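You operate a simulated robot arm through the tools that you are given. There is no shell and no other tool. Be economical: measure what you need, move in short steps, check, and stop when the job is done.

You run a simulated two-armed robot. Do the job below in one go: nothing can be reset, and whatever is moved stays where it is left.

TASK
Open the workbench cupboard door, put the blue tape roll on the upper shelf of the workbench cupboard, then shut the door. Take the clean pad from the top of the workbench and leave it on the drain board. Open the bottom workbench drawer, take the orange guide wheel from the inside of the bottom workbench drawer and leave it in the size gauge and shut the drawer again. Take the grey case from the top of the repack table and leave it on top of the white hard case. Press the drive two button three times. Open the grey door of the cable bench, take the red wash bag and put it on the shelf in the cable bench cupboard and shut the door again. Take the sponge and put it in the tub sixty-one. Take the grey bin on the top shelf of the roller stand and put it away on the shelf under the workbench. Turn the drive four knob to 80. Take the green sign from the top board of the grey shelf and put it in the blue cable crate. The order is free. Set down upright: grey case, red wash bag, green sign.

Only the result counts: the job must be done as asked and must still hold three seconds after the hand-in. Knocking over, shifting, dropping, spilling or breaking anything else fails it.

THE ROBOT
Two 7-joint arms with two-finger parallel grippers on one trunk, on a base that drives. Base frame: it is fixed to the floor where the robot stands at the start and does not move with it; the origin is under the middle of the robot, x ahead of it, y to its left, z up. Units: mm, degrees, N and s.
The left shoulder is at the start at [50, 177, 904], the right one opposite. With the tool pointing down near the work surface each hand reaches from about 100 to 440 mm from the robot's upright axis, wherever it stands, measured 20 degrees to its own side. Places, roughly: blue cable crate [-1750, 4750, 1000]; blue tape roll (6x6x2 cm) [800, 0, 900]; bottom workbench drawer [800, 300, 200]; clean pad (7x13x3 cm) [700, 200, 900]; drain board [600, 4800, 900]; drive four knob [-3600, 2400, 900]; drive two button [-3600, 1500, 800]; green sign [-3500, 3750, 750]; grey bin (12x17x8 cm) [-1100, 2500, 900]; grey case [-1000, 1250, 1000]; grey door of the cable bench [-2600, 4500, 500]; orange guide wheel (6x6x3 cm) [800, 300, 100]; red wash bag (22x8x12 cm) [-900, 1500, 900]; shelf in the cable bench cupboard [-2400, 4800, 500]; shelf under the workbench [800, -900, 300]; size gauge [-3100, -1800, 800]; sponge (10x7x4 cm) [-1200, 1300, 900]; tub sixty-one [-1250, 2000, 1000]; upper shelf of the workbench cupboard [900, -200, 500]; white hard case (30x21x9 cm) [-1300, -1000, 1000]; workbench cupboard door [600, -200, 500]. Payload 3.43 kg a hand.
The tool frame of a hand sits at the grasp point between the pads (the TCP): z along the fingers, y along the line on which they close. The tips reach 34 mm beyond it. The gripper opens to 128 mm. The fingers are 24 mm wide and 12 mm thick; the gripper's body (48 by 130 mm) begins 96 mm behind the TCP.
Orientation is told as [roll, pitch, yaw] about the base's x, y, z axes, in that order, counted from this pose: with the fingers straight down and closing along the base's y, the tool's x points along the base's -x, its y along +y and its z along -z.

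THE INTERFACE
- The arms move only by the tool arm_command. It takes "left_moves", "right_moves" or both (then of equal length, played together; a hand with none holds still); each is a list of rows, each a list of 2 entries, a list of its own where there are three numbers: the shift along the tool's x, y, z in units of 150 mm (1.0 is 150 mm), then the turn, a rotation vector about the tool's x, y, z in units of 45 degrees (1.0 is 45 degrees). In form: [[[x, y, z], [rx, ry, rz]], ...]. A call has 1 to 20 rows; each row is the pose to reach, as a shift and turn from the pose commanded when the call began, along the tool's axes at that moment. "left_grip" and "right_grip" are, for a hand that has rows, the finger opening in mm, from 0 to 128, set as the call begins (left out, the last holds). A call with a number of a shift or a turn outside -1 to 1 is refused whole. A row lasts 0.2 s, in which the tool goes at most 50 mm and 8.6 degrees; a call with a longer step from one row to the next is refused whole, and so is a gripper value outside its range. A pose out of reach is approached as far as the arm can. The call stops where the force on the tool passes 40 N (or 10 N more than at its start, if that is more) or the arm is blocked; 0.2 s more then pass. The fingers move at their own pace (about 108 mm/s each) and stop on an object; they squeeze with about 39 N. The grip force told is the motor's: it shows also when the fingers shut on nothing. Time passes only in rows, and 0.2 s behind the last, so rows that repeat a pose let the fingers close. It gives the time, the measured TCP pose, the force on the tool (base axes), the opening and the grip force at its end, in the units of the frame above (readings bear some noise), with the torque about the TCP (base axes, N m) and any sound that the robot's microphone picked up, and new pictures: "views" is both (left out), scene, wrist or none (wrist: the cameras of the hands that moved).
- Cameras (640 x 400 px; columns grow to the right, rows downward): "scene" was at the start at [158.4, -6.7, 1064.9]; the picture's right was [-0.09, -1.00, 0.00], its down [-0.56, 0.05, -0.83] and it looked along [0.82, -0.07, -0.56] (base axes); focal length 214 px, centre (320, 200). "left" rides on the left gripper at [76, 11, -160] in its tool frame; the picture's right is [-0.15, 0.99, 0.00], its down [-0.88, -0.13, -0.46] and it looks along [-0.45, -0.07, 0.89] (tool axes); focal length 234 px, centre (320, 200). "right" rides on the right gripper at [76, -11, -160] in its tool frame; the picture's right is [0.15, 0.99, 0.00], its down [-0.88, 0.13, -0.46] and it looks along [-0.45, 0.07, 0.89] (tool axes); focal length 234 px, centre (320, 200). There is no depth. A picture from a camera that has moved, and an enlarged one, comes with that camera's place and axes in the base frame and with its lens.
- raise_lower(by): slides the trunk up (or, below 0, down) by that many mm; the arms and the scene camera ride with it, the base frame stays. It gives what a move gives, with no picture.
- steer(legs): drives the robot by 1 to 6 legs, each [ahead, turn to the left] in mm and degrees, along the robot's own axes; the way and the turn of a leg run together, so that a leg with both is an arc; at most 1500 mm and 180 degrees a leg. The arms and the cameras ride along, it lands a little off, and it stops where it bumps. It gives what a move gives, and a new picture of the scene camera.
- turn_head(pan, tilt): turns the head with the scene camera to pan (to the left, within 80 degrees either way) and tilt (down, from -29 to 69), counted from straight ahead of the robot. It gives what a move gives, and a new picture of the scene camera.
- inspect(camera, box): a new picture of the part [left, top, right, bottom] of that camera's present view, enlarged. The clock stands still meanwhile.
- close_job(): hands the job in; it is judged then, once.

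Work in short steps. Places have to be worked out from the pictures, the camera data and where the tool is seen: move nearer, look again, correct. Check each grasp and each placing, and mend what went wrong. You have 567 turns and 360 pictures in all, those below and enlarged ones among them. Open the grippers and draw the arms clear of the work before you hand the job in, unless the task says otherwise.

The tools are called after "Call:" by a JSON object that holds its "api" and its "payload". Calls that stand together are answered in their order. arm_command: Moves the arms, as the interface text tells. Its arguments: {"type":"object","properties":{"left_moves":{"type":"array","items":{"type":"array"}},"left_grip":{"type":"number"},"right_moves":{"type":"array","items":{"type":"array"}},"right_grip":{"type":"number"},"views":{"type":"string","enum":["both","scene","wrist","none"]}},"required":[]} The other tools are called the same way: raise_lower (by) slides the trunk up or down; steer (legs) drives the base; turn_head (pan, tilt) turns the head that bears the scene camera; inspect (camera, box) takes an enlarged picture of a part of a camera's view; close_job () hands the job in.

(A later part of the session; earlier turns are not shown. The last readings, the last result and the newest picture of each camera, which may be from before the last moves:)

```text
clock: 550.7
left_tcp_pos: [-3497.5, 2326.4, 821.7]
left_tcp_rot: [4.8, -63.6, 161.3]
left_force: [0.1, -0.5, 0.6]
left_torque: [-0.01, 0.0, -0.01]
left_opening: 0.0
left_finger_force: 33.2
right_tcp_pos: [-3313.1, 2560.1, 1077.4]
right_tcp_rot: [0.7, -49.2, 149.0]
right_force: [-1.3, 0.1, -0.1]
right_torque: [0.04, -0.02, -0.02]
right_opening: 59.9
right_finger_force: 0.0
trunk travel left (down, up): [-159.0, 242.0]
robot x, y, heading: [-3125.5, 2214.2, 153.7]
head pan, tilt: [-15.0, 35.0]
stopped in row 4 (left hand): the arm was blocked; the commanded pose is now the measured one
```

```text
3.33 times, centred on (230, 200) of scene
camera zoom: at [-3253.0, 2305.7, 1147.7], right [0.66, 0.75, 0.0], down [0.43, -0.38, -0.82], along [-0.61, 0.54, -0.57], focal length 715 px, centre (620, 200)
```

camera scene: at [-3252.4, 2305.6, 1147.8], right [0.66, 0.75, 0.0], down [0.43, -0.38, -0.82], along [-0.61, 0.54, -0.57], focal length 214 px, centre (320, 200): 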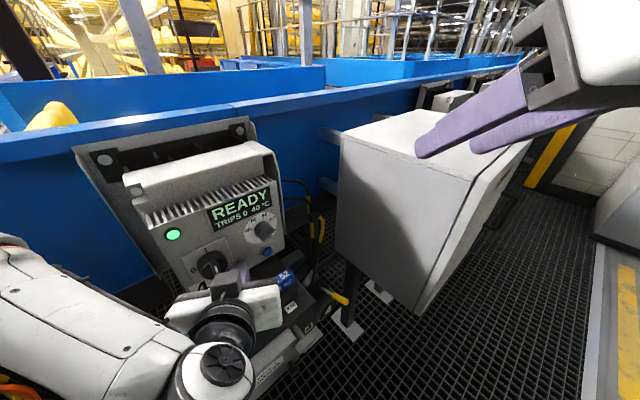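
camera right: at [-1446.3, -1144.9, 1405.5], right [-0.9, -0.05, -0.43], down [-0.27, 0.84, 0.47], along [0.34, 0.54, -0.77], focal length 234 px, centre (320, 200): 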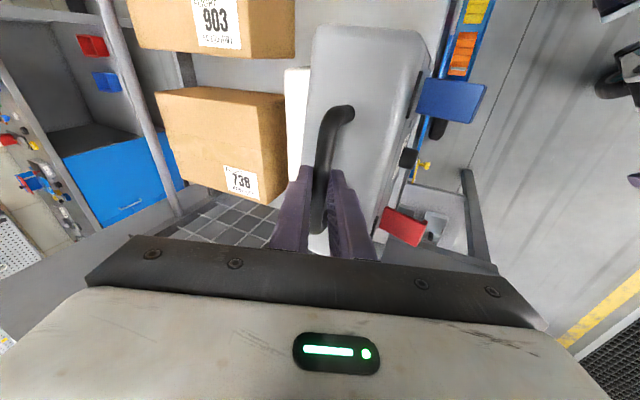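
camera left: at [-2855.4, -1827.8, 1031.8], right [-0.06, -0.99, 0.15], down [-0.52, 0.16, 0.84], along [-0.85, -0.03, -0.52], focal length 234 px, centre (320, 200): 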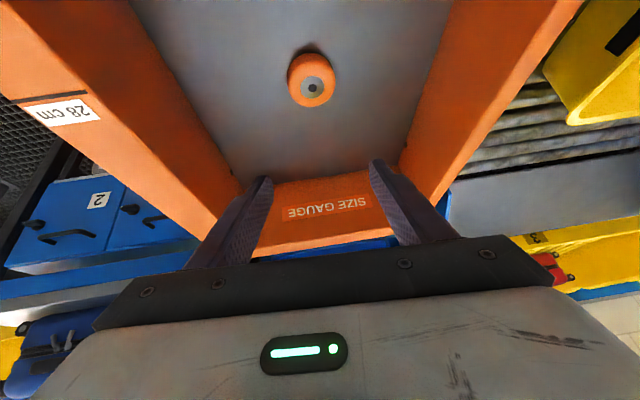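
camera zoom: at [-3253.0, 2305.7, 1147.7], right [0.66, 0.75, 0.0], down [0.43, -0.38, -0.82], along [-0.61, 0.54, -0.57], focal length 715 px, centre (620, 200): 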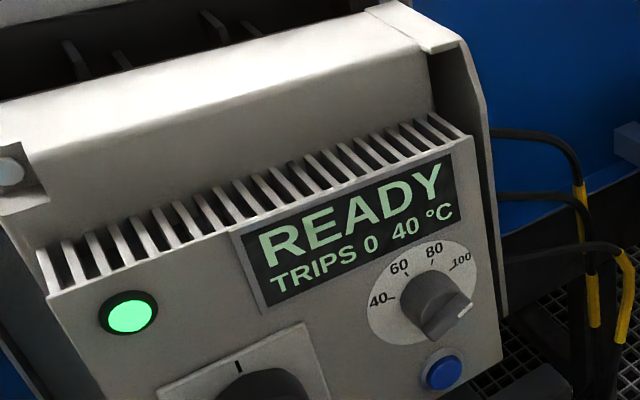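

Call:
{"api": "steer", "payload": {"legs": [[-330, 0], [0, 26]]}}

Call:
{"api": "turn_head", "payload": {"pan": -12, "tilt": 30}}

Call:
{"api": "inspect", "payload": {"camera": "scene", "box": [260, 140, 420, 260]}}

```text
clock: 554.2
left_tcp_pos: [-3211.4, 2005.3, 821.9]
left_tcp_rot: [5.0, -63.7, -172.9]
left_force: [0.1, -0.4, -0.3]
left_torque: [-0.01, 0.03, -0.03]
left_opening: 0.1
left_finger_force: 32.6
right_tcp_pos: [-3149.0, 2297.5, 1077.6]
right_tcp_rot: [0.7, -49.1, 175.0]
right_force: [-0.5, 0.3, -0.3]
right_torque: [-0.01, -0.02, 0.01]
right_opening: 60.0
right_finger_force: 0.1
trunk travel left (down, up): [-159.0, 242.0]
robot x, y, heading: [-2826.8, 2068.0, 179.5]
head pan, tilt: [-15.0, 35.0]
camera scene: at [-2982.5, 2092.8, 1147.7], right [0.27, 0.96, 0.0], down [0.55, -0.15, -0.82], along [-0.79, 0.22, -0.57], focal length 214 px, centre (320, 200)
```

scene: 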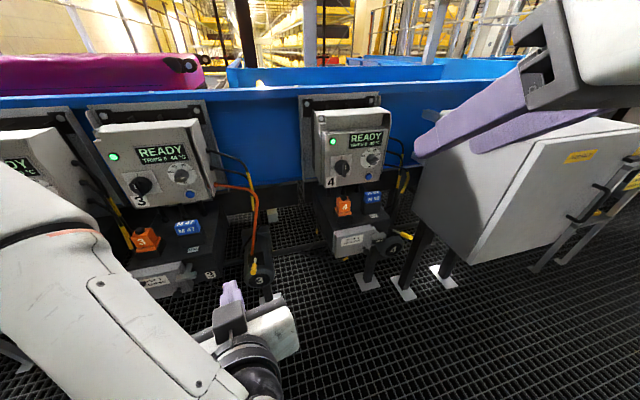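

```text
clock: 554.9
left_tcp_pos: [-3212.2, 2006.1, 821.9]
left_tcp_rot: [5.0, -63.7, -172.8]
left_force: [0.1, -0.4, -0.4]
left_torque: [0.0, -0.03, 0.02]
left_opening: 0.0
left_finger_force: 32.8
right_tcp_pos: [-3149.2, 2295.6, 1078.5]
right_tcp_rot: [0.7, -49.3, 175.0]
right_force: [-0.1, 0.7, 0.2]
right_torque: [0.0, -0.01, -0.01]
right_opening: 60.1
right_finger_force: 0.2
trunk travel left (down, up): [-159.0, 242.0]
robot x, y, heading: [-2828.0, 2065.7, 179.7]
head pan, tilt: [-12.0, 30.0]
camera scene: at [-2985.9, 2089.0, 1155.5], right [0.22, 0.98, 0.0], down [0.49, -0.11, -0.87], along [-0.84, 0.19, -0.5], focal length 214 px, centre (320, 200)
```

scene: 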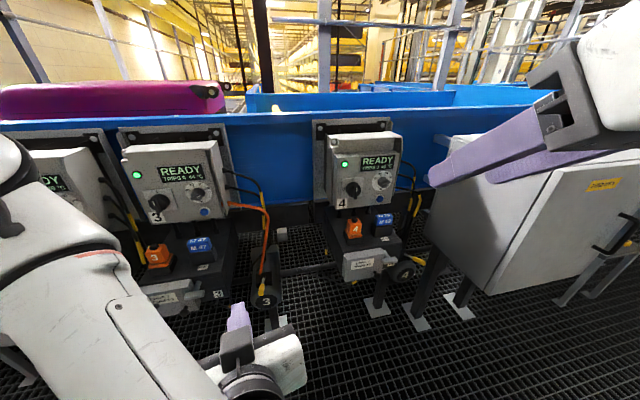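

```text
3.33 times, centred on (340, 200) of scene
camera zoom: at [-2985.9, 2089.0, 1155.5], right [0.22, 0.98, 0.0], down [0.49, -0.11, -0.87], along [-0.84, 0.19, -0.5], focal length 715 px, centre (253, 200)
```

zoom: 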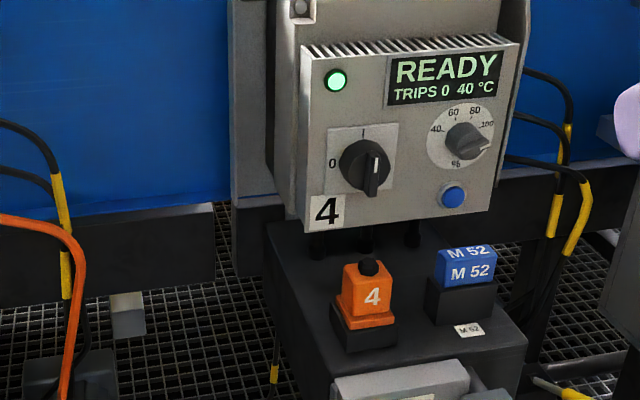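

Scale reading: knob's pointer is near ~110–120; 80 lies about 80–90° counter-clockwise. I'll use the left hand reaching slightly right; first raise the right hand and shift the base north.

Call:
{"api": "arm_command", "payload": {"right_moves": [[[-0.2, -0.05, -0.2], [0, 0, 0]], [[-0.35, -0.1, -0.4], [0, 0, 0]], [[-0.5, -0.1, -0.6], [0, 0, 0]]], "views": "none"}}

Call:
{"api": "steer", "payload": {"legs": [[100, 0], [0, -90], [330, 0], [0, 90]]}}

Call:
{"api": "turn_head", "payload": {"pan": 0, "tilt": 35}}

```text
clock: 555.6
left_tcp_pos: [-3210.8, 2005.5, 822.8]
left_tcp_rot: [5.0, -63.7, -172.8]
left_force: [-0.3, -0.6, 0.4]
left_torque: [0.0, -0.02, -0.02]
left_opening: 0.0
left_finger_force: 32.7
right_tcp_pos: [-3128.1, 2309.5, 1193.6]
right_tcp_rot: [0.7, -49.3, 175.0]
right_force: [0.1, 0.5, -0.4]
right_torque: [0.02, -0.01, -0.01]
right_opening: 60.0
right_finger_force: 0.1
trunk travel left (down, up): [-159.0, 242.0]
robot x, y, heading: [-2823.7, 2072.2, 179.4]
head pan, tilt: [-12.0, 30.0]
```

```text
clock: 566.2
left_tcp_pos: [-3308.6, 2336.7, 822.2]
left_tcp_rot: [5.0, -63.6, -172.9]
left_force: [0.6, -0.4, -1.0]
left_torque: [0.01, 0.0, 0.01]
left_opening: 0.1
left_finger_force: 33.2
right_tcp_pos: [-3224.8, 2640.8, 1192.8]
right_tcp_rot: [0.8, -49.3, 175.0]
right_force: [-0.6, 0.0, -0.1]
right_torque: [-0.01, 0.0, -0.04]
right_opening: 60.1
right_finger_force: 0.0
trunk travel left (down, up): [-159.0, 242.0]
robot x, y, heading: [-2925.8, 2397.3, 179.2]
head pan, tilt: [-12.0, 30.0]
camera scene: at [-3082.3, 2419.4, 1155.5], right [0.22, 0.98, 0.0], down [0.49, -0.11, -0.87], along [-0.85, 0.19, -0.5], focal length 214 px, centre (320, 200)
```

scene: 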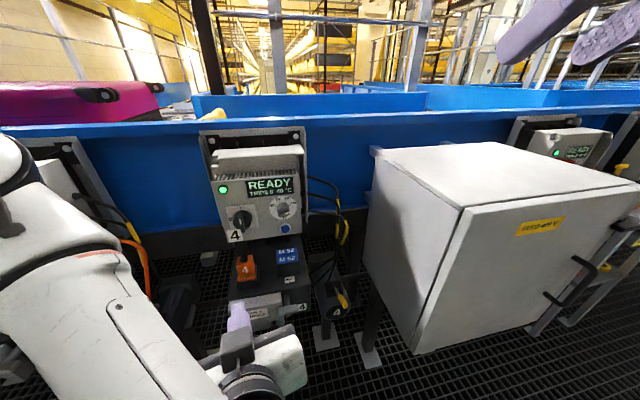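

```text
clock: 567.0
left_tcp_pos: [-3308.5, 2336.9, 822.5]
left_tcp_rot: [4.9, -63.7, -172.8]
left_force: [-0.9, -0.8, -0.2]
left_torque: [0.0, -0.03, -0.03]
left_opening: 0.1
left_finger_force: 33.1
right_tcp_pos: [-3224.1, 2641.9, 1192.4]
right_tcp_rot: [0.8, -49.1, 175.0]
right_force: [0.2, 0.6, 0.0]
right_torque: [-0.01, 0.01, -0.01]
right_opening: 60.1
right_finger_force: 0.0
trunk travel left (down, up): [-159.0, 242.0]
robot x, y, heading: [-2925.8, 2396.7, 179.2]
head pan, tilt: [0.0, 35.0]
camera scene: at [-3082.1, 2400.6, 1147.8], right [0.01, 1.0, 0.0], down [0.57, -0.01, -0.82], along [-0.82, 0.01, -0.57], focal length 214 px, centre (320, 200)
```

scene: 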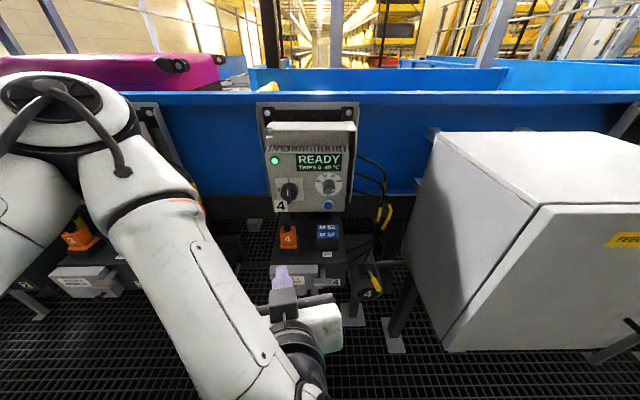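

Call:
{"api": "inspect", "payload": {"camera": "scene", "box": [260, 130, 380, 220]}}

```text
4.44 times, centred on (320, 175) of scene
camera zoom: at [-3082.1, 2400.6, 1147.8], right [0.01, 1.0, 0.0], down [0.57, -0.01, -0.82], along [-0.82, 0.01, -0.57], focal length 953 px, centre (320, 311)
```

zoom: 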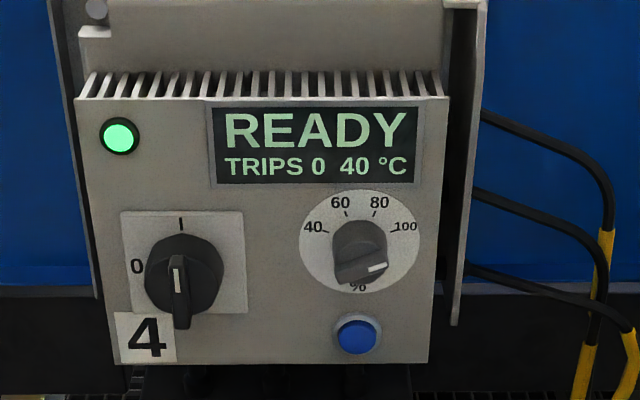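

The dial is clear: marks at 22.5° per 10; the pointer is at about 100, so 80 is ≈45° counter-clockwise. Knob ≈(−3596,2430,844). I align the left hand (yaw and height).

Call:
{"api": "arm_command", "payload": {"left_moves": [[[-0.05, -0.15, -0.06], [0.06, 0, 0.03]], [[-0.09, -0.3, -0.11], [0.13, 0, 0.06]], [[-0.13, -0.45, -0.17], [0.19, 0, 0.09]], [[-0.175, -0.6, -0.225], [0.253, -0.011, 0.124]]], "left_grip": 64, "views": "wrist"}}

```text
clock: 568.0
left_tcp_pos: [-3314.0, 2424.9, 855.2]
left_tcp_rot: [6.2, -63.8, 174.1]
left_force: [1.3, -0.1, -0.2]
left_torque: [-0.01, 0.0, 0.0]
left_opening: 63.8
left_finger_force: 0.1
right_tcp_pos: [-3224.4, 2641.9, 1192.5]
right_tcp_rot: [0.8, -49.1, 174.9]
right_force: [0.8, 0.3, -0.4]
right_torque: [0.02, -0.02, 0.0]
right_opening: 60.0
right_finger_force: 0.1
trunk travel left (down, up): [-159.0, 242.0]
robot x, y, heading: [-2924.9, 2399.0, 179.6]
head pan, tilt: [0.0, 35.0]
camera left: at [-3136.1, 2411.7, 857.2], right [-0.07, -0.98, 0.18], down [0.02, 0.18, 0.98], along [-1.0, 0.07, 0.01], focal length 234 px, centre (320, 200)
```

left: 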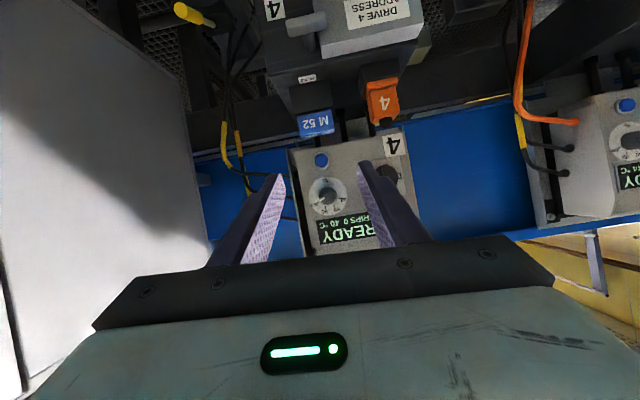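

Call:
{"api": "inspect", "payload": {"camera": "left", "box": [280, 150, 400, 230]}}

```text
5.00 times, centred on (340, 190) of left
camera zoom: at [-3136.1, 2411.7, 857.2], right [-0.07, -0.98, 0.18], down [0.02, 0.18, 0.98], along [-1.0, 0.07, 0.01], focal length 1171 px, centre (220, 250)
```

zoom: 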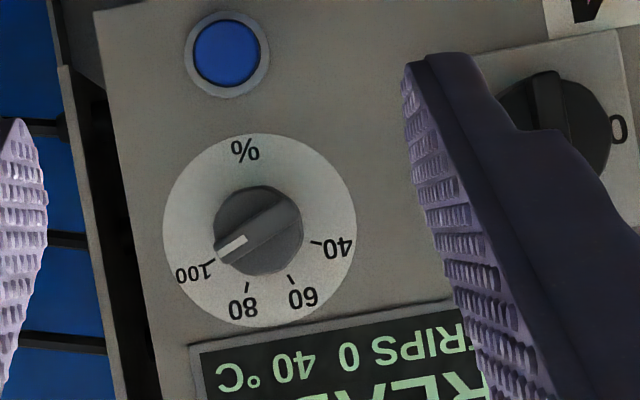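

Now perfectly clear: the pointer is at ≈100–102 and must go ≈49° counter-clockwise to the 80 tick. I pre-roll the hand 49° clockwise so that the turn brings it back to a comfortable pose.

Call:
{"api": "arm_command", "payload": {"left_moves": [[[-0.004, -0.012, 0], [-0.068, 0, 0.14]], [[-0.008, -0.024, 0], [-0.137, 0, 0.28]], [[-0.012, -0.036, 0], [-0.205, 0, 0.42]], [[-0.016, -0.05, 0], [-0.273, 0, 0.56]], [[-0.02, -0.06, -0.01], [-0.342, 0, 0.7]], [[-0.024, -0.072, -0.013], [-0.41, 0, 0.84]], [[-0.028, -0.085, -0.013], [-0.478, 0.005, 0.978]]], "views": "none"}}

Call:
{"api": "steer", "payload": {"legs": [[180, 0]]}}

Call:
{"api": "inspect", "payload": {"camera": "left", "box": [0, 0, 640, 400]}}

```text
clock: 569.8
left_tcp_pos: [-3341.7, 2405.9, 880.6]
left_tcp_rot: [67.8, -36.4, 127.9]
left_force: [-0.9, 0.1, -0.1]
left_torque: [0.03, 0.0, -0.01]
left_opening: 64.3
left_finger_force: 0.0
left hand out of reach, approached as far as the arm can: row 7
right_tcp_pos: [-3224.7, 2641.4, 1193.7]
right_tcp_rot: [0.8, -49.2, 174.8]
right_force: [-0.1, 0.7, 0.4]
right_torque: [-0.01, -0.02, -0.02]
right_opening: 60.2
right_finger_force: 0.1
trunk travel left (down, up): [-159.0, 242.0]
robot x, y, heading: [-2926.8, 2395.3, 179.3]
head pan, tilt: [0.0, 35.0]
stopped in row 7 (left hand): the arm was blocked; the commanded pose is now the measured one
```

```text
clock: 571.2
left_tcp_pos: [-3501.8, 2408.6, 879.5]
left_tcp_rot: [67.3, -36.0, 128.0]
left_force: [3.4, 0.3, 1.9]
left_torque: [0.0, -0.06, -0.06]
left_opening: 63.8
left_finger_force: 0.1
right_tcp_pos: [-3387.5, 2642.9, 1193.0]
right_tcp_rot: [0.9, -49.2, 174.9]
right_force: [0.0, 0.3, -0.5]
right_torque: [-0.01, -0.04, -0.02]
right_opening: 59.9
right_finger_force: 0.1
trunk travel left (down, up): [-159.0, 242.0]
robot x, y, heading: [-3090.0, 2400.5, 179.3]
head pan, tilt: [0.0, 35.0]
stopped in leg 1: the force on the tool passed its limit (the readings are from after the stop); the commanded pose is now the measured one
camera scene: at [-3245.1, 2402.3, 1147.7], right [0.01, 1.0, 0.0], down [0.57, -0.01, -0.82], along [-0.82, 0.01, -0.57], focal length 214 px, centre (320, 200)
```

scene: 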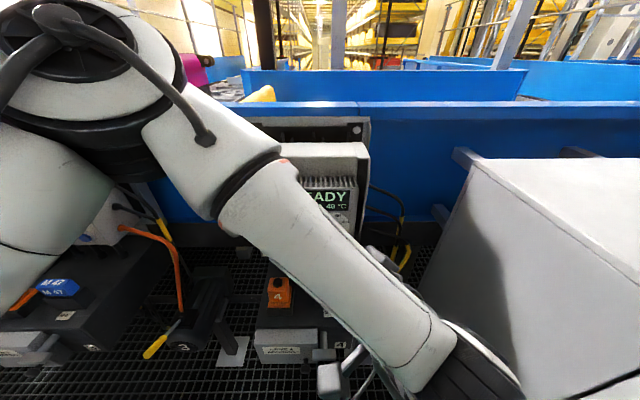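

```text
1.00 times, centred on (320, 200) of left
camera zoom: at [-3325.5, 2414.0, 892.1], right [-0.04, -0.57, 0.82], down [-0.05, 0.82, 0.56], along [-1.0, -0.01, -0.06], focal length 234 px, centre (320, 200)
```

zoom: 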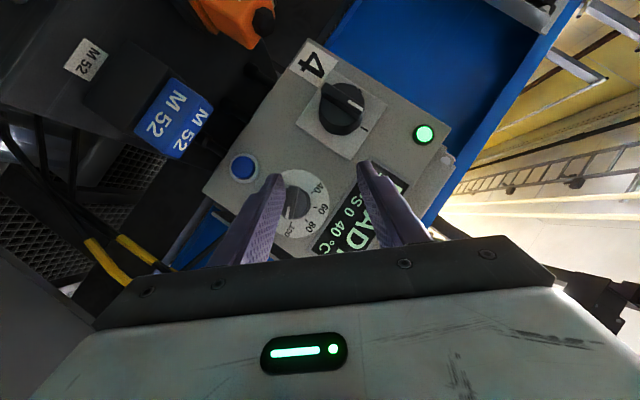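

Call:
{"api": "inspect", "payload": {"camera": "left", "box": [200, 120, 440, 270]}}

```text
2.67 times, centred on (320, 195) of left
camera zoom: at [-3325.5, 2414.0, 892.1], right [-0.04, -0.57, 0.82], down [-0.05, 0.82, 0.56], along [-1.0, -0.01, -0.06], focal length 624 px, centre (320, 213)
```

zoom: 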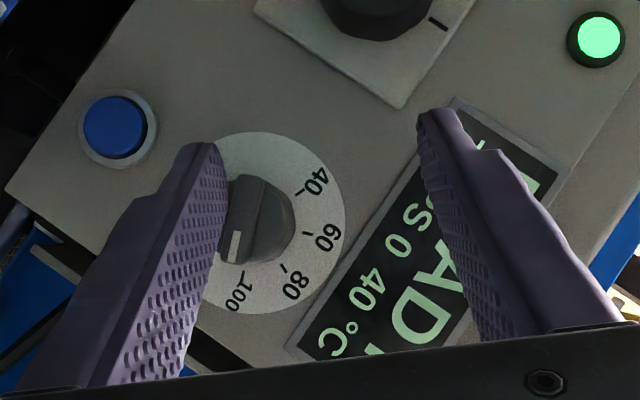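

The lower finger touched the knob and nudged it slightly clockwise. I back off 60 mm and centre the fingers on the knob.

Call:
{"api": "steer", "payload": {"legs": [[-60, 0]]}}

Call:
{"api": "inspect", "payload": {"camera": "left", "box": [200, 120, 440, 270]}}

```text
clock: 572.2
left_tcp_pos: [-3442.8, 2407.8, 878.6]
left_tcp_rot: [67.3, -36.1, 127.9]
left_force: [0.3, -0.4, -0.3]
left_torque: [0.0, 0.01, -0.02]
left_opening: 64.1
left_finger_force: 0.0
right_tcp_pos: [-3328.8, 2643.0, 1191.9]
right_tcp_rot: [0.8, -49.3, 174.9]
right_force: [-0.9, -0.7, -0.5]
right_torque: [0.01, 0.02, -0.03]
right_opening: 60.2
right_finger_force: 0.1
trunk travel left (down, up): [-159.0, 242.0]
robot x, y, heading: [-3026.4, 2401.7, 179.4]
head pan, tilt: [0.0, 35.0]
camera scene: at [-3185.8, 2401.7, 1147.8], right [0.01, 1.0, 0.0], down [0.57, -0.01, -0.82], along [-0.82, 0.01, -0.57], focal length 214 px, centre (320, 200)
```

scene: 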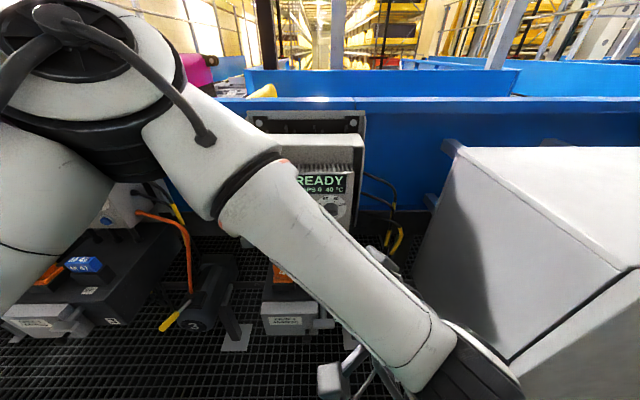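

```text
2.67 times, centred on (320, 195) of left
camera zoom: at [-3266.2, 2413.4, 892.2], right [-0.04, -0.57, 0.82], down [-0.05, 0.82, 0.56], along [-1.0, -0.01, -0.06], focal length 624 px, centre (320, 213)
```

zoom: 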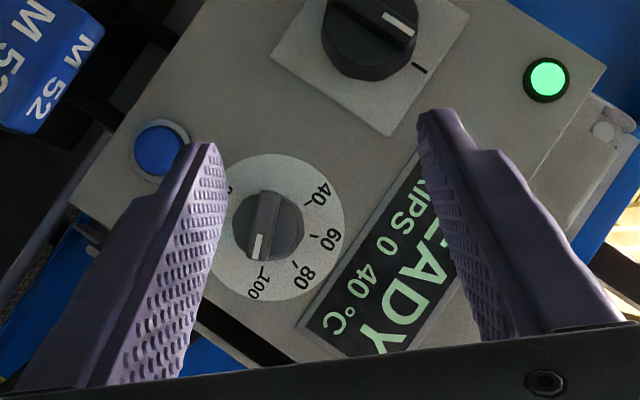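

I shift the hand laterally (+32 mm in y, −14 mm in z) so its axis meets the knob.

Call:
{"api": "arm_command", "payload": {"left_moves": [[[-0.04, -0.1, -0.03], [0, 0, 0]], [[-0.083, -0.21, -0.055], [0, 0, 0]], [[-0.083, -0.21, -0.055], [0, 0, 0]]], "views": "none"}}

Call:
{"api": "inspect", "payload": {"camera": "left", "box": [200, 120, 440, 270]}}

```text
clock: 573.2
left_tcp_pos: [-3467.2, 2412.1, 881.8]
left_tcp_rot: [64.7, -38.4, 134.7]
left_force: [0.2, 0.3, -0.5]
left_torque: [-0.02, -0.03, -0.01]
left_opening: 63.5
left_finger_force: 0.2
right_tcp_pos: [-3328.9, 2642.1, 1193.4]
right_tcp_rot: [0.8, -49.1, 175.0]
right_force: [0.4, -0.5, -0.2]
right_torque: [0.07, -0.01, -0.03]
right_opening: 60.0
right_finger_force: 0.0
trunk travel left (down, up): [-159.0, 242.0]
robot x, y, heading: [-3028.7, 2402.6, 179.7]
head pan, tilt: [0.0, 35.0]
stopped in row 3 (left hand): the arm was blocked; the commanded pose is now the measured one
```

```text
2.67 times, centred on (320, 195) of left
camera zoom: at [-3291.9, 2433.2, 894.0], right [0.01, -0.61, 0.79], down [-0.12, 0.79, 0.61], along [-0.99, -0.1, -0.06], focal length 624 px, centre (320, 213)
```

zoom: 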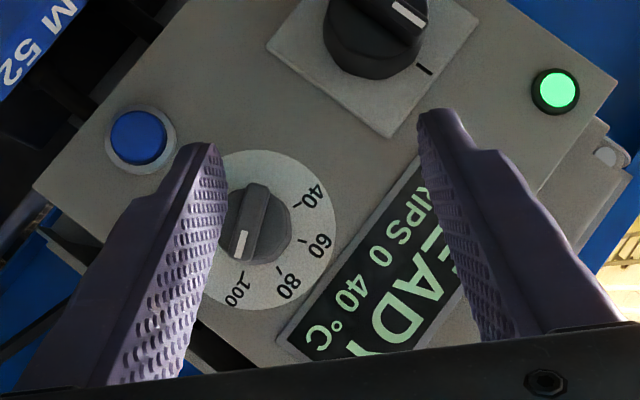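

The arm can't cross further; I turn the base 4° right (moves the hand +31 mm in y) and lower the trunk 15 mm.

Call:
{"api": "steer", "payload": {"legs": [[0, -4]]}}

Call:
{"api": "raise_lower", "payload": {"by": -15}}

Call:
{"api": "inspect", "payload": {"camera": "left", "box": [200, 120, 440, 270]}}

```text
clock: 574.1
left_tcp_pos: [-3465.6, 2443.4, 880.4]
left_tcp_rot: [64.8, -38.5, 130.6]
left_force: [-0.5, -0.3, 0.5]
left_torque: [0.0, -0.03, -0.01]
left_opening: 64.0
left_finger_force: 0.0
right_tcp_pos: [-3312.0, 2662.0, 1193.3]
right_tcp_rot: [0.9, -49.1, 170.9]
right_force: [0.4, -0.1, -0.3]
right_torque: [-0.01, 0.0, 0.01]
right_opening: 59.9
right_finger_force: 0.1
trunk travel left (down, up): [-159.0, 242.0]
robot x, y, heading: [-3025.8, 2400.6, 175.2]
head pan, tilt: [0.0, 35.0]
camera scene: at [-3185.5, 2412.8, 1147.8], right [0.08, 1.0, 0.0], down [0.57, -0.05, -0.82], along [-0.82, 0.07, -0.57], focal length 214 px, centre (320, 200)
```

scene: 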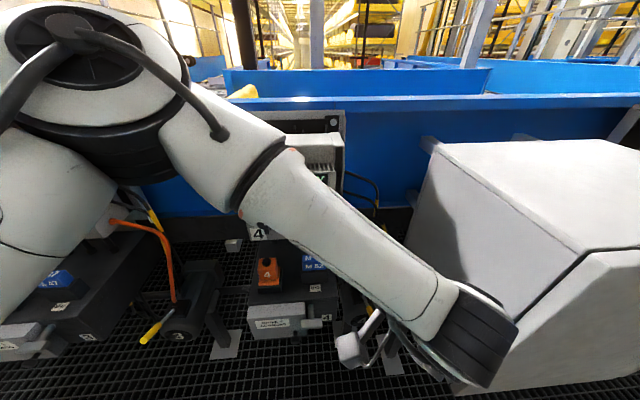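

```text
clock: 574.7
left_tcp_pos: [-3465.5, 2443.4, 865.5]
left_tcp_rot: [64.8, -38.5, 130.7]
left_force: [-0.3, 1.2, 1.0]
left_torque: [-0.01, 0.0, 0.03]
left_opening: 64.1
left_finger_force: 0.0
right_tcp_pos: [-3310.7, 2663.6, 1178.0]
right_tcp_rot: [0.7, -49.1, 170.9]
right_force: [-0.7, -0.3, -0.7]
right_torque: [0.01, 0.02, 0.0]
right_opening: 60.1
right_finger_force: 0.1
trunk travel left (down, up): [-144.0, 257.0]
robot x, y, heading: [-3029.7, 2401.6, 175.3]
head pan, tilt: [0.0, 35.0]
```

```text
2.67 times, centred on (320, 195) of left
camera zoom: at [-3289.0, 2451.3, 879.2], right [-0.03, -0.61, 0.79], down [-0.06, 0.79, 0.61], along [-1.0, -0.03, -0.06], focal length 624 px, centre (320, 213)
```

zoom: 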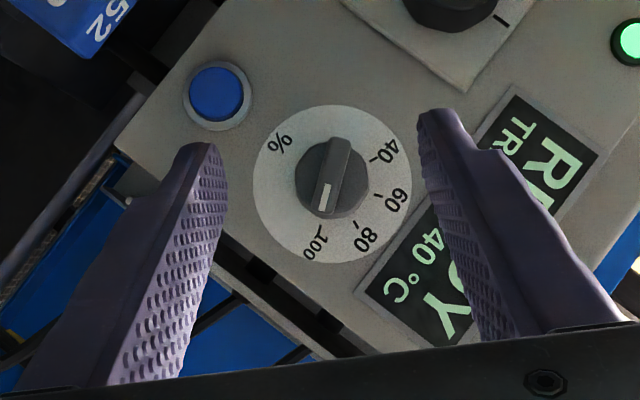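

The wrist is now close to the big cabinet on the right, so pre-rolling this way is wrong. I back off and roll the hand back the other way (to neutral), then I'll turn with the wrist moving to the free left side.

Call:
{"api": "steer", "payload": {"legs": [[-90, 4]]}}

Call:
{"api": "arm_command", "payload": {"left_moves": [[[0, 0, 0], [0.084, 0.007, -0.14]], [[0, 0, 0], [0.168, 0.014, -0.28]], [[0, 0, 0], [0.25, 0.02, -0.42]], [[0, 0, 0], [0.335, 0.03, -0.56]], [[0, 0, 0], [0.42, 0.035, -0.7]], [[0, 0, 0], [0.5, 0.04, -0.84]], [[0, 0, 0], [0.59, 0.05, -0.99]]], "views": "wrist"}}

```text
clock: 575.8
left_tcp_pos: [-3377.9, 2408.0, 867.3]
left_tcp_rot: [64.8, -38.4, 134.7]
left_force: [-0.6, -0.3, 0.2]
left_torque: [0.01, 0.01, 0.0]
left_opening: 63.7
left_finger_force: 0.0
right_tcp_pos: [-3239.9, 2637.2, 1176.8]
right_tcp_rot: [0.7, -49.1, 175.0]
right_force: [-1.2, 1.3, 0.8]
right_torque: [0.01, -0.01, 0.0]
right_opening: 60.0
right_finger_force: 0.0
trunk travel left (down, up): [-144.0, 257.0]
robot x, y, heading: [-2943.4, 2393.8, 179.3]
head pan, tilt: [0.0, 35.0]
camera scene: at [-3096.3, 2397.5, 1132.8], right [0.01, 1.0, 0.0], down [0.57, -0.01, -0.82], along [-0.82, 0.01, -0.57], focal length 214 px, centre (320, 200)
```

scene: 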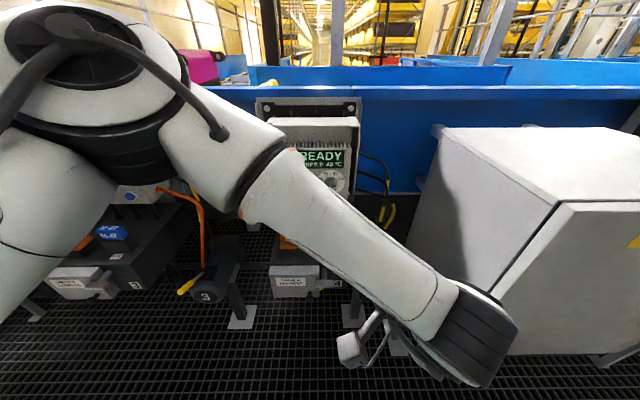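

```text
clock: 577.4
left_tcp_pos: [-3377.8, 2409.2, 866.7]
left_tcp_rot: [-13.2, -58.2, -162.2]
left_force: [0.7, -0.5, 0.8]
left_torque: [0.0, -0.01, -0.05]
left_opening: 64.0
left_finger_force: 0.0
right_tcp_pos: [-3239.2, 2637.9, 1178.1]
right_tcp_rot: [0.7, -49.1, 175.1]
right_force: [-0.5, -0.2, 0.5]
right_torque: [-0.01, 0.02, -0.02]
right_opening: 60.1
right_finger_force: 0.1
trunk travel left (down, up): [-144.0, 257.0]
robot x, y, heading: [-2938.3, 2396.5, 179.5]
head pan, tilt: [0.0, 35.0]
camera left: at [-3201.3, 2414.4, 881.0], right [0.04, -1.0, 0.01], down [-0.06, 0.0, 1.0], along [-1.0, -0.04, -0.06], focal length 234 px, centre (320, 200)
```

left: 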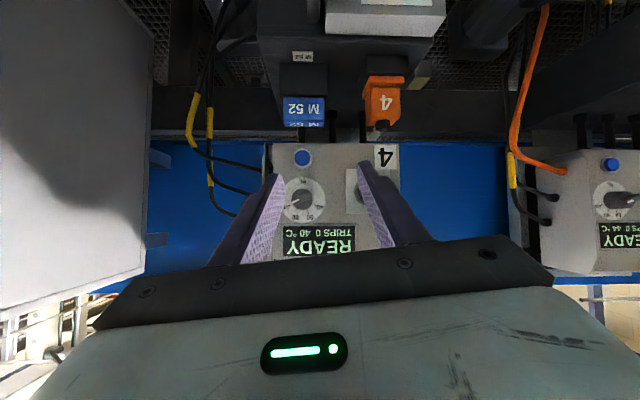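

Hand is level and straight now. I turn the base 2.7° right and advance 110 mm, then check.

Call:
{"api": "steer", "payload": {"legs": [[0, -2.7], [100, 0]]}}

Call:
{"api": "inspect", "payload": {"camera": "left", "box": [220, 120, 420, 245]}}

```text
clock: 579.0
left_tcp_pos: [-3476.8, 2434.7, 865.5]
left_tcp_rot: [-12.9, -58.3, -165.2]
left_force: [0.1, -0.1, -0.3]
left_torque: [0.0, -0.03, -0.01]
left_opening: 64.3
left_finger_force: 0.1
right_tcp_pos: [-3327.2, 2658.6, 1177.8]
right_tcp_rot: [0.9, -49.1, 172.1]
right_force: [-0.1, 1.0, 0.0]
right_torque: [-0.02, -0.04, 0.0]
right_opening: 60.1
right_finger_force: 0.0
trunk travel left (down, up): [-144.0, 257.0]
robot x, y, heading: [-3036.6, 2399.9, 176.8]
head pan, tilt: [0.0, 35.0]
camera scene: at [-3196.6, 2410.9, 1132.7], right [0.06, 1.0, 0.0], down [0.57, -0.03, -0.82], along [-0.82, 0.05, -0.57], focal length 214 px, centre (320, 200)
```

scene: 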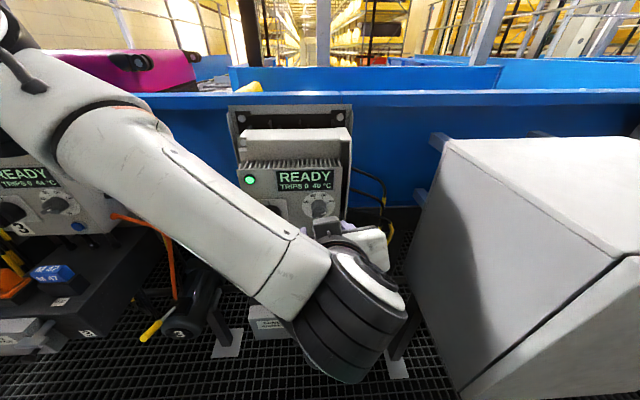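

```text
3.20 times, centred on (320, 182) of left
camera zoom: at [-3300.3, 2432.6, 880.7], right [-0.01, -1.0, 0.01], down [-0.06, 0.01, 1.0], along [-1.0, 0.01, -0.06], focal length 749 px, centre (320, 256)
```

zoom: 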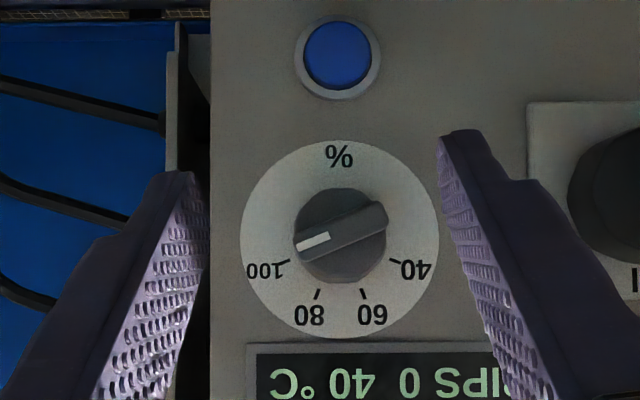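

Very clear: pointer ≈103, the 80 tick is ≈52° counter-clockwise. I trim alignment (−7 mm y, +6 mm z) and advance.

Call:
{"api": "raise_lower", "payload": {"by": 6}}

Call:
{"api": "steer", "payload": {"legs": [[0, 0.9], [52, 0]]}}

Call:
{"api": "inspect", "payload": {"camera": "left", "box": [220, 120, 420, 245]}}

```text
clock: 579.5
left_tcp_pos: [-3476.8, 2434.7, 872.7]
left_tcp_rot: [-12.8, -58.3, -165.1]
left_force: [0.0, 0.0, 0.4]
left_torque: [-0.04, 0.01, 0.01]
left_opening: 64.0
left_finger_force: 0.0
right_tcp_pos: [-3327.6, 2657.5, 1183.4]
right_tcp_rot: [0.8, -49.1, 172.2]
right_force: [0.6, -0.1, -0.8]
right_torque: [-0.02, -0.04, 0.03]
right_opening: 59.8
right_finger_force: 0.2
trunk travel left (down, up): [-150.0, 251.0]
robot x, y, heading: [-3040.6, 2400.5, 176.8]
head pan, tilt: [0.0, 35.0]
```

```text
clock: 580.8
left_tcp_pos: [-3527.7, 2430.9, 871.0]
left_tcp_rot: [-12.9, -58.2, -164.4]
left_force: [-0.5, -0.1, 0.4]
left_torque: [-0.01, 0.0, 0.02]
left_opening: 64.0
left_finger_force: 0.0
right_tcp_pos: [-3384.1, 2656.6, 1183.9]
right_tcp_rot: [0.8, -49.2, 173.2]
right_force: [0.3, 0.1, -0.1]
right_torque: [-0.02, 0.03, 0.01]
right_opening: 59.8
right_finger_force: 0.2
trunk travel left (down, up): [-150.0, 251.0]
robot x, y, heading: [-3090.5, 2404.5, 177.5]
head pan, tilt: [0.0, 35.0]
camera scene: at [-3248.5, 2410.6, 1138.7], right [0.04, 1.0, 0.0], down [0.57, -0.02, -0.82], along [-0.82, 0.03, -0.57], focal length 214 px, centre (320, 200)
```

scene: 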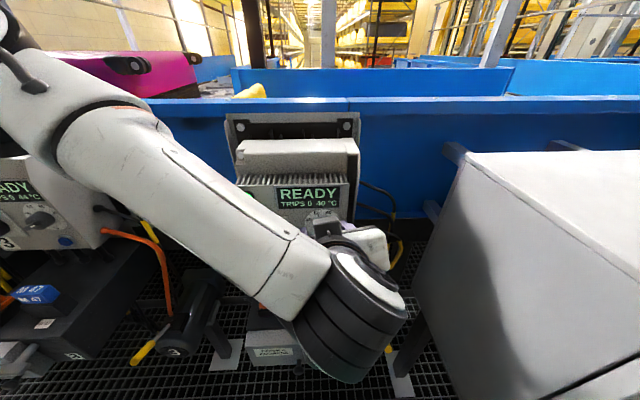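

```text
3.20 times, centred on (320, 182) of left
camera zoom: at [-3352.6, 2430.8, 886.8], right [0.01, -1.0, 0.01], down [-0.06, 0.01, 1.0], along [-1.0, -0.01, -0.06], focal length 749 px, centre (320, 256)
```

zoom: 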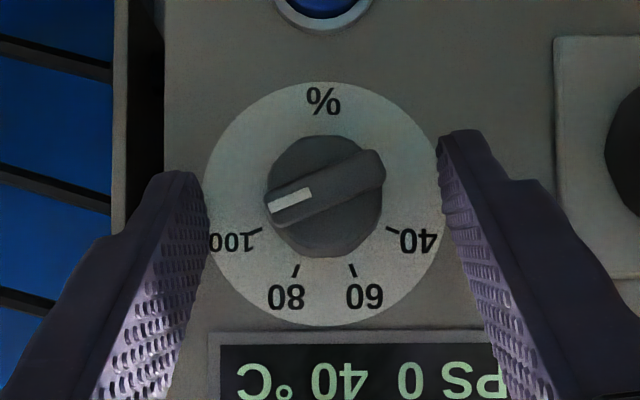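

Centred. Advance 18 mm more and close on the knob.

Call:
{"api": "steer", "payload": {"legs": [[18, 0]]}}

Call:
{"api": "arm_command", "payload": {"left_moves": [[[0, 0, 0], [0, 0, 0]], [[0, 0, 0], [0, 0, 0]], [[0, 0, 0], [0, 0, 0]]], "left_grip": 0, "views": "wrist"}}

```text
clock: 581.6
left_tcp_pos: [-3534.6, 2431.9, 873.3]
left_tcp_rot: [-12.7, -58.3, -165.4]
left_force: [12.5, -6.9, 5.4]
left_torque: [0.17, 0.19, -0.13]
left_opening: 60.0
left_finger_force: 0.2
right_tcp_pos: [-3393.3, 2654.5, 1184.9]
right_tcp_rot: [0.8, -49.3, 173.1]
right_force: [0.6, 1.0, -0.3]
right_torque: [-0.01, 0.02, 0.02]
right_opening: 60.1
right_finger_force: 0.1
trunk travel left (down, up): [-150.0, 251.0]
robot x, y, heading: [-3103.8, 2402.2, 177.6]
head pan, tilt: [0.0, 35.0]
stopped in leg 1: the force on the tool passed its limit (the readings are from after the stop); the commanded pose is now the measured one
camera scene: at [-3257.7, 2410.2, 1138.9], right [0.04, 1.0, 0.0], down [0.57, -0.02, -0.82], along [-0.82, 0.03, -0.57], focal length 214 px, centre (320, 200)
```

scene: 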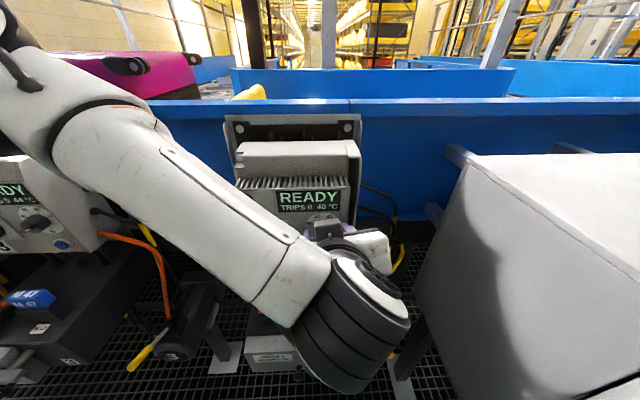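

```text
clock: 582.4
left_tcp_pos: [-3533.7, 2427.7, 870.1]
left_tcp_rot: [-12.1, -58.0, -165.6]
left_force: [14.4, -27.9, -7.2]
left_torque: [-0.34, 1.06, -0.92]
left_opening: 34.4
left_finger_force: 44.9
right_tcp_pos: [-3393.8, 2653.1, 1184.4]
right_tcp_rot: [0.6, -49.2, 173.2]
right_force: [0.2, 0.1, -0.8]
right_torque: [0.01, -0.01, -0.03]
right_opening: 59.8
right_finger_force: 0.0
trunk travel left (down, up): [-150.0, 251.0]
robot x, y, heading: [-3100.5, 2402.6, 177.4]
head pan, tilt: [0.0, 35.0]
camera left: at [-3357.5, 2427.7, 886.9], right [0.0, -1.0, 0.01], down [-0.07, 0.01, 1.0], along [-1.0, 0.0, -0.07], focal length 234 px, centre (320, 200)
```

left: 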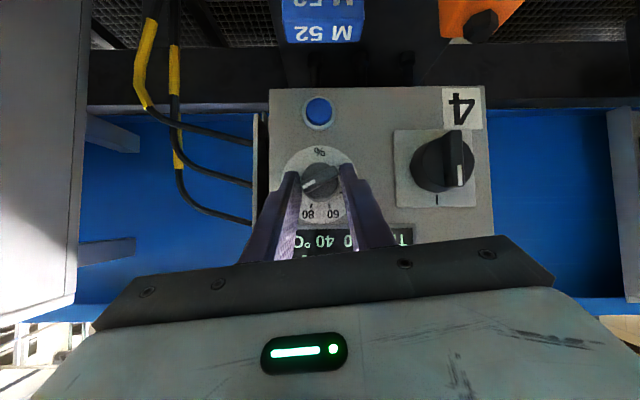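

The knob is gripped (34 mm). I turn 52° counter-clockwise about its axis.

Call:
{"api": "arm_command", "payload": {"left_moves": [[[0.008, 0.013, -0.016], [0.091, 0.013, -0.152]], [[0.009, 0.026, -0.016], [0.182, 0.025, -0.304]], [[0.0115, 0.037, -0.0135], [0.274, 0.038, -0.456]], [[0.015, 0.049, -0.01], [0.365, 0.05, -0.608]], [[0.019, 0.059, -0.007], [0.456, 0.063, -0.76]], [[0.025, 0.069, -0.002], [0.547, 0.076, -0.912]], [[0.029, 0.073, 0], [0.593, 0.082, -0.988]]], "views": "wrist"}}

```text
clock: 584.0
left_tcp_pos: [-3534.7, 2418.3, 866.8]
left_tcp_rot: [-69.5, -24.8, -124.0]
left_force: [-3.1, -22.9, -11.1]
left_torque: [-0.27, 1.85, 0.81]
left_opening: 34.3
left_finger_force: 45.4
right_tcp_pos: [-3395.7, 2654.2, 1184.0]
right_tcp_rot: [0.5, -49.2, 173.3]
right_force: [0.6, 0.5, -1.1]
right_torque: [0.03, 0.02, 0.0]
right_opening: 60.0
right_finger_force: 0.0
trunk travel left (down, up): [-150.0, 251.0]
robot x, y, heading: [-3103.2, 2399.8, 177.7]
head pan, tilt: [0.0, 35.0]
camera left: at [-3357.2, 2405.2, 874.3], right [0.0, -0.63, -0.78], down [-0.07, -0.78, 0.62], along [-1.0, 0.05, -0.04], focal length 234 px, centre (320, 200)
```

left: 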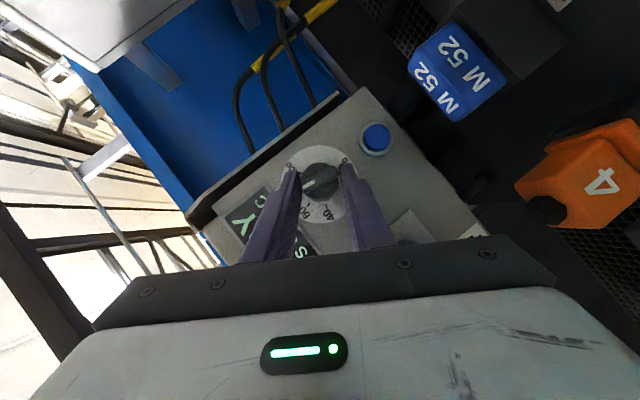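

Call:
{"api": "inspect", "payload": {"camera": "left", "box": [250, 130, 390, 230]}}

```text
4.00 times, centred on (320, 180) of left
camera zoom: at [-3357.2, 2405.2, 874.3], right [0.0, -0.63, -0.78], down [-0.07, -0.78, 0.62], along [-1.0, 0.05, -0.04], focal length 937 px, centre (320, 280)
```

zoom: 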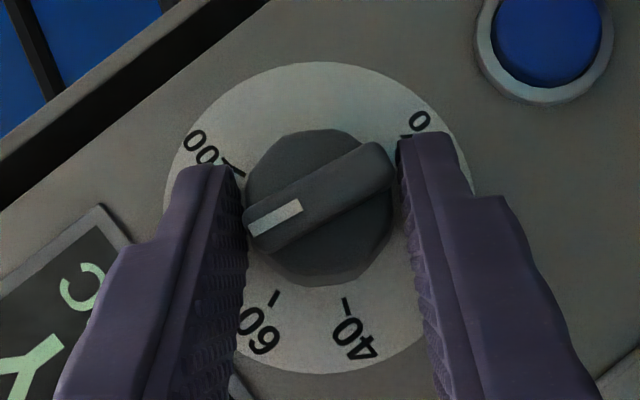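

The pointer seems a bit past 80 (≈76). I turn back 6° clockwise, then release and check.

Call:
{"api": "arm_command", "payload": {"left_moves": [[[0, 0, 0], [-0.034, -0.005, 0.057]], [[0, 0, 0], [-0.068, -0.009, 0.114]], [[0, 0, 0], [-0.068, -0.009, 0.114]]], "views": "none"}}

Call:
{"api": "arm_command", "payload": {"left_moves": [[[0, 0, 0], [0, 0, 0]], [[0, 0, 0], [0, 0, 0]]], "left_grip": 64, "views": "none"}}

Call:
{"api": "inspect", "payload": {"camera": "left", "box": [250, 130, 390, 230]}}

```text
clock: 584.8
left_tcp_pos: [-3532.8, 2419.8, 866.5]
left_tcp_rot: [-65.5, -29.7, -125.9]
left_force: [-6.1, -24.1, -7.7]
left_torque: [-0.27, 1.28, 0.1]
left_opening: 34.0
left_finger_force: 45.5
right_tcp_pos: [-3396.0, 2653.7, 1184.1]
right_tcp_rot: [0.7, -49.2, 173.3]
right_force: [0.2, 0.3, 0.5]
right_torque: [0.03, 0.03, 0.0]
right_opening: 60.2
right_finger_force: 0.2
trunk travel left (down, up): [-150.0, 251.0]
robot x, y, heading: [-3101.6, 2405.5, 177.4]
head pan, tilt: [0.0, 35.0]
```

```text
clock: 585.4
left_tcp_pos: [-3532.0, 2424.0, 867.7]
left_tcp_rot: [-65.8, -29.6, -126.3]
left_force: [-0.2, 0.5, -0.3]
left_torque: [-0.03, -0.01, -0.03]
left_opening: 64.3
left_finger_force: 0.2
right_tcp_pos: [-3395.2, 2656.0, 1183.8]
right_tcp_rot: [0.7, -49.2, 173.0]
right_force: [1.2, 1.0, 0.7]
right_torque: [0.03, -0.01, 0.0]
right_opening: 60.1
right_finger_force: 0.0
trunk travel left (down, up): [-150.0, 251.0]
robot x, y, heading: [-3101.2, 2404.6, 177.6]
head pan, tilt: [0.0, 35.0]
```

```text
4.00 times, centred on (320, 180) of left
camera zoom: at [-3355.3, 2409.2, 877.6], right [-0.01, -0.7, -0.71], down [-0.07, -0.71, 0.7], along [-1.0, 0.06, -0.04], focal length 937 px, centre (320, 280)
```

zoom: 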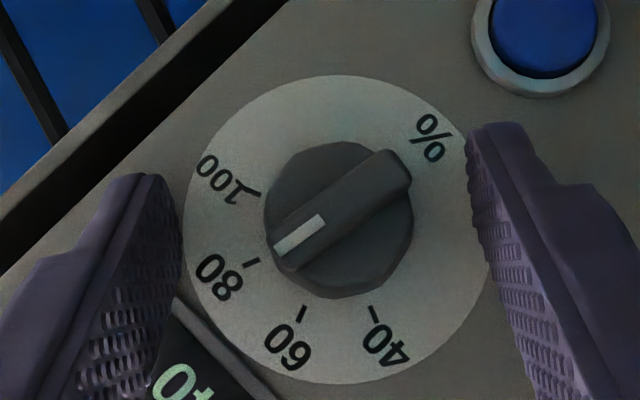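

Now the pointer reads ≈74 (14° short of the 80 tick). I re-grip and turn 15° clockwise, then check.

Call:
{"api": "arm_command", "payload": {"left_moves": [[[0, 0, 0], [0, 0, 0]], [[0, 0, 0], [0, 0, 0]], [[0, 0, 0], [0, 0, 0]]], "left_grip": 0, "views": "none"}}

Call:
{"api": "arm_command", "payload": {"left_moves": [[[0, 0, 0], [-0.057, -0.008, 0.095]], [[0, 0, 0], [-0.114, -0.016, 0.19]], [[0, 0, 0], [-0.171, -0.024, 0.285]], [[0, 0, 0], [-0.171, -0.024, 0.285]]], "views": "none"}}

Call:
{"api": "arm_command", "payload": {"left_moves": [[[0, 0, 0], [0, 0, 0]], [[0, 0, 0], [0, 0, 0]]], "left_grip": 64, "views": "none"}}

Call:
{"api": "inspect", "payload": {"camera": "left", "box": [250, 130, 390, 230]}}

```text
clock: 586.2
left_tcp_pos: [-3530.9, 2421.6, 864.4]
left_tcp_rot: [-65.4, -29.6, -126.5]
left_force: [4.1, -5.6, -15.2]
left_torque: [-0.1, 1.09, -0.18]
left_opening: 33.4
left_finger_force: 44.8
right_tcp_pos: [-3394.3, 2655.7, 1184.6]
right_tcp_rot: [0.8, -49.1, 173.2]
right_force: [-0.3, -0.5, -0.1]
right_torque: [0.01, -0.01, -0.01]
right_opening: 60.0
right_finger_force: 0.1
trunk travel left (down, up): [-150.0, 251.0]
robot x, y, heading: [-3101.5, 2405.2, 177.8]
head pan, tilt: [0.0, 35.0]
```

```text
clock: 587.2
left_tcp_pos: [-3532.0, 2423.3, 866.8]
left_tcp_rot: [-54.0, -41.3, -133.3]
left_force: [4.6, 2.4, -13.5]
left_torque: [-0.08, -0.02, -1.44]
left_opening: 33.2
left_finger_force: 45.2
right_tcp_pos: [-3394.7, 2655.9, 1183.2]
right_tcp_rot: [0.8, -49.1, 173.1]
right_force: [0.6, -0.8, 0.1]
right_torque: [0.02, -0.02, 0.04]
right_opening: 60.2
right_finger_force: 0.0
trunk travel left (down, up): [-150.0, 251.0]
robot x, y, heading: [-3100.3, 2402.9, 177.7]
head pan, tilt: [0.0, 35.0]
```

```text
clock: 587.8
left_tcp_pos: [-3531.9, 2422.2, 868.0]
left_tcp_rot: [-54.3, -41.2, -132.7]
left_force: [-0.9, -0.4, -1.0]
left_torque: [-0.04, -0.03, 0.04]
left_opening: 64.0
left_finger_force: 0.1
right_tcp_pos: [-3395.2, 2655.1, 1183.7]
right_tcp_rot: [0.8, -49.2, 173.1]
right_force: [0.5, -0.2, -0.8]
right_torque: [0.04, 0.03, 0.0]
right_opening: 60.1
right_finger_force: 0.1
trunk travel left (down, up): [-150.0, 251.0]
robot x, y, heading: [-3100.3, 2402.3, 177.5]
head pan, tilt: [0.0, 35.0]
```

```text
4.00 times, centred on (320, 180) of left
camera zoom: at [-3356.6, 2412.2, 880.3], right [-0.01, -0.86, -0.51], down [-0.07, -0.51, 0.86], along [-1.0, 0.04, -0.05], focal length 937 px, centre (320, 280)
```

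zoom: 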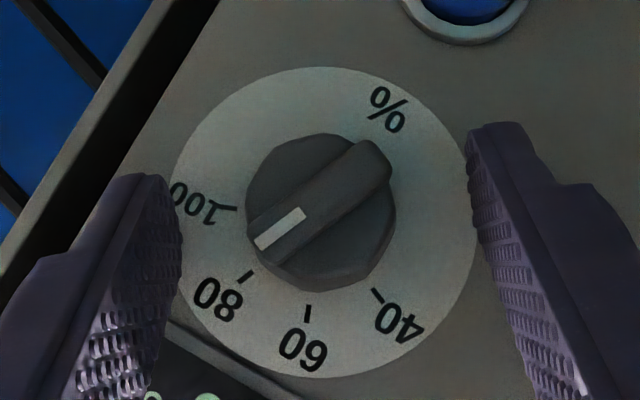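

The pointer is right on the 80 tick. I withdraw straight back.

Call:
{"api": "steer", "payload": {"legs": [[-120, 0]]}}

Call:
{"api": "inspect", "payload": {"camera": "left", "box": [250, 130, 390, 230]}}

```text
clock: 589.0
left_tcp_pos: [-3411.4, 2417.0, 867.8]
left_tcp_rot: [-54.1, -41.2, -132.9]
left_force: [1.0, 0.2, -0.1]
left_torque: [-0.01, 0.0, -0.03]
left_opening: 63.8
left_finger_force: 0.1
right_tcp_pos: [-3274.4, 2650.4, 1184.1]
right_tcp_rot: [0.8, -49.3, 173.2]
right_force: [-0.2, 0.1, -0.5]
right_torque: [-0.02, 0.04, -0.02]
right_opening: 60.2
right_finger_force: 0.1
trunk travel left (down, up): [-150.0, 251.0]
robot x, y, heading: [-2982.7, 2399.7, 177.8]
head pan, tilt: [0.0, 35.0]
camera scene: at [-3139.0, 2405.9, 1138.8], right [0.04, 1.0, 0.0], down [0.57, -0.02, -0.82], along [-0.82, 0.03, -0.57], focal length 214 px, centre (320, 200)
```

scene: 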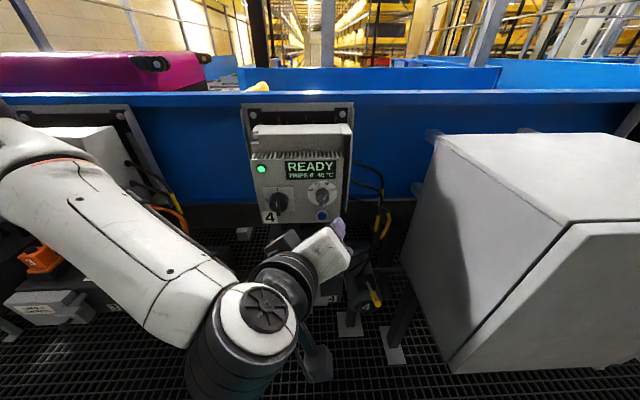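

```text
4.00 times, centred on (320, 180) of left
camera zoom: at [-3235.5, 2406.9, 879.9], right [-0.01, -0.86, -0.51], down [-0.07, -0.5, 0.86], along [-1.0, 0.04, -0.05], focal length 937 px, centre (320, 280)
```

zoom: 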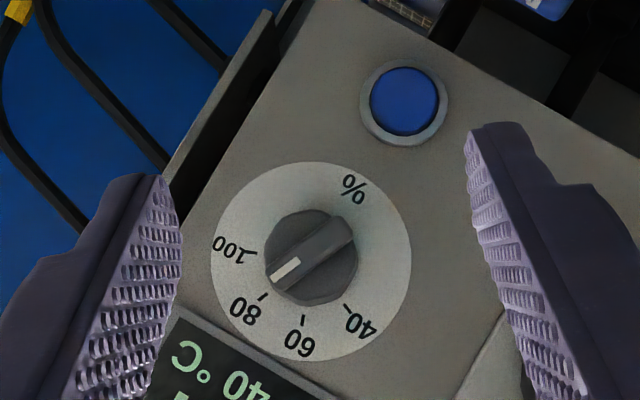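

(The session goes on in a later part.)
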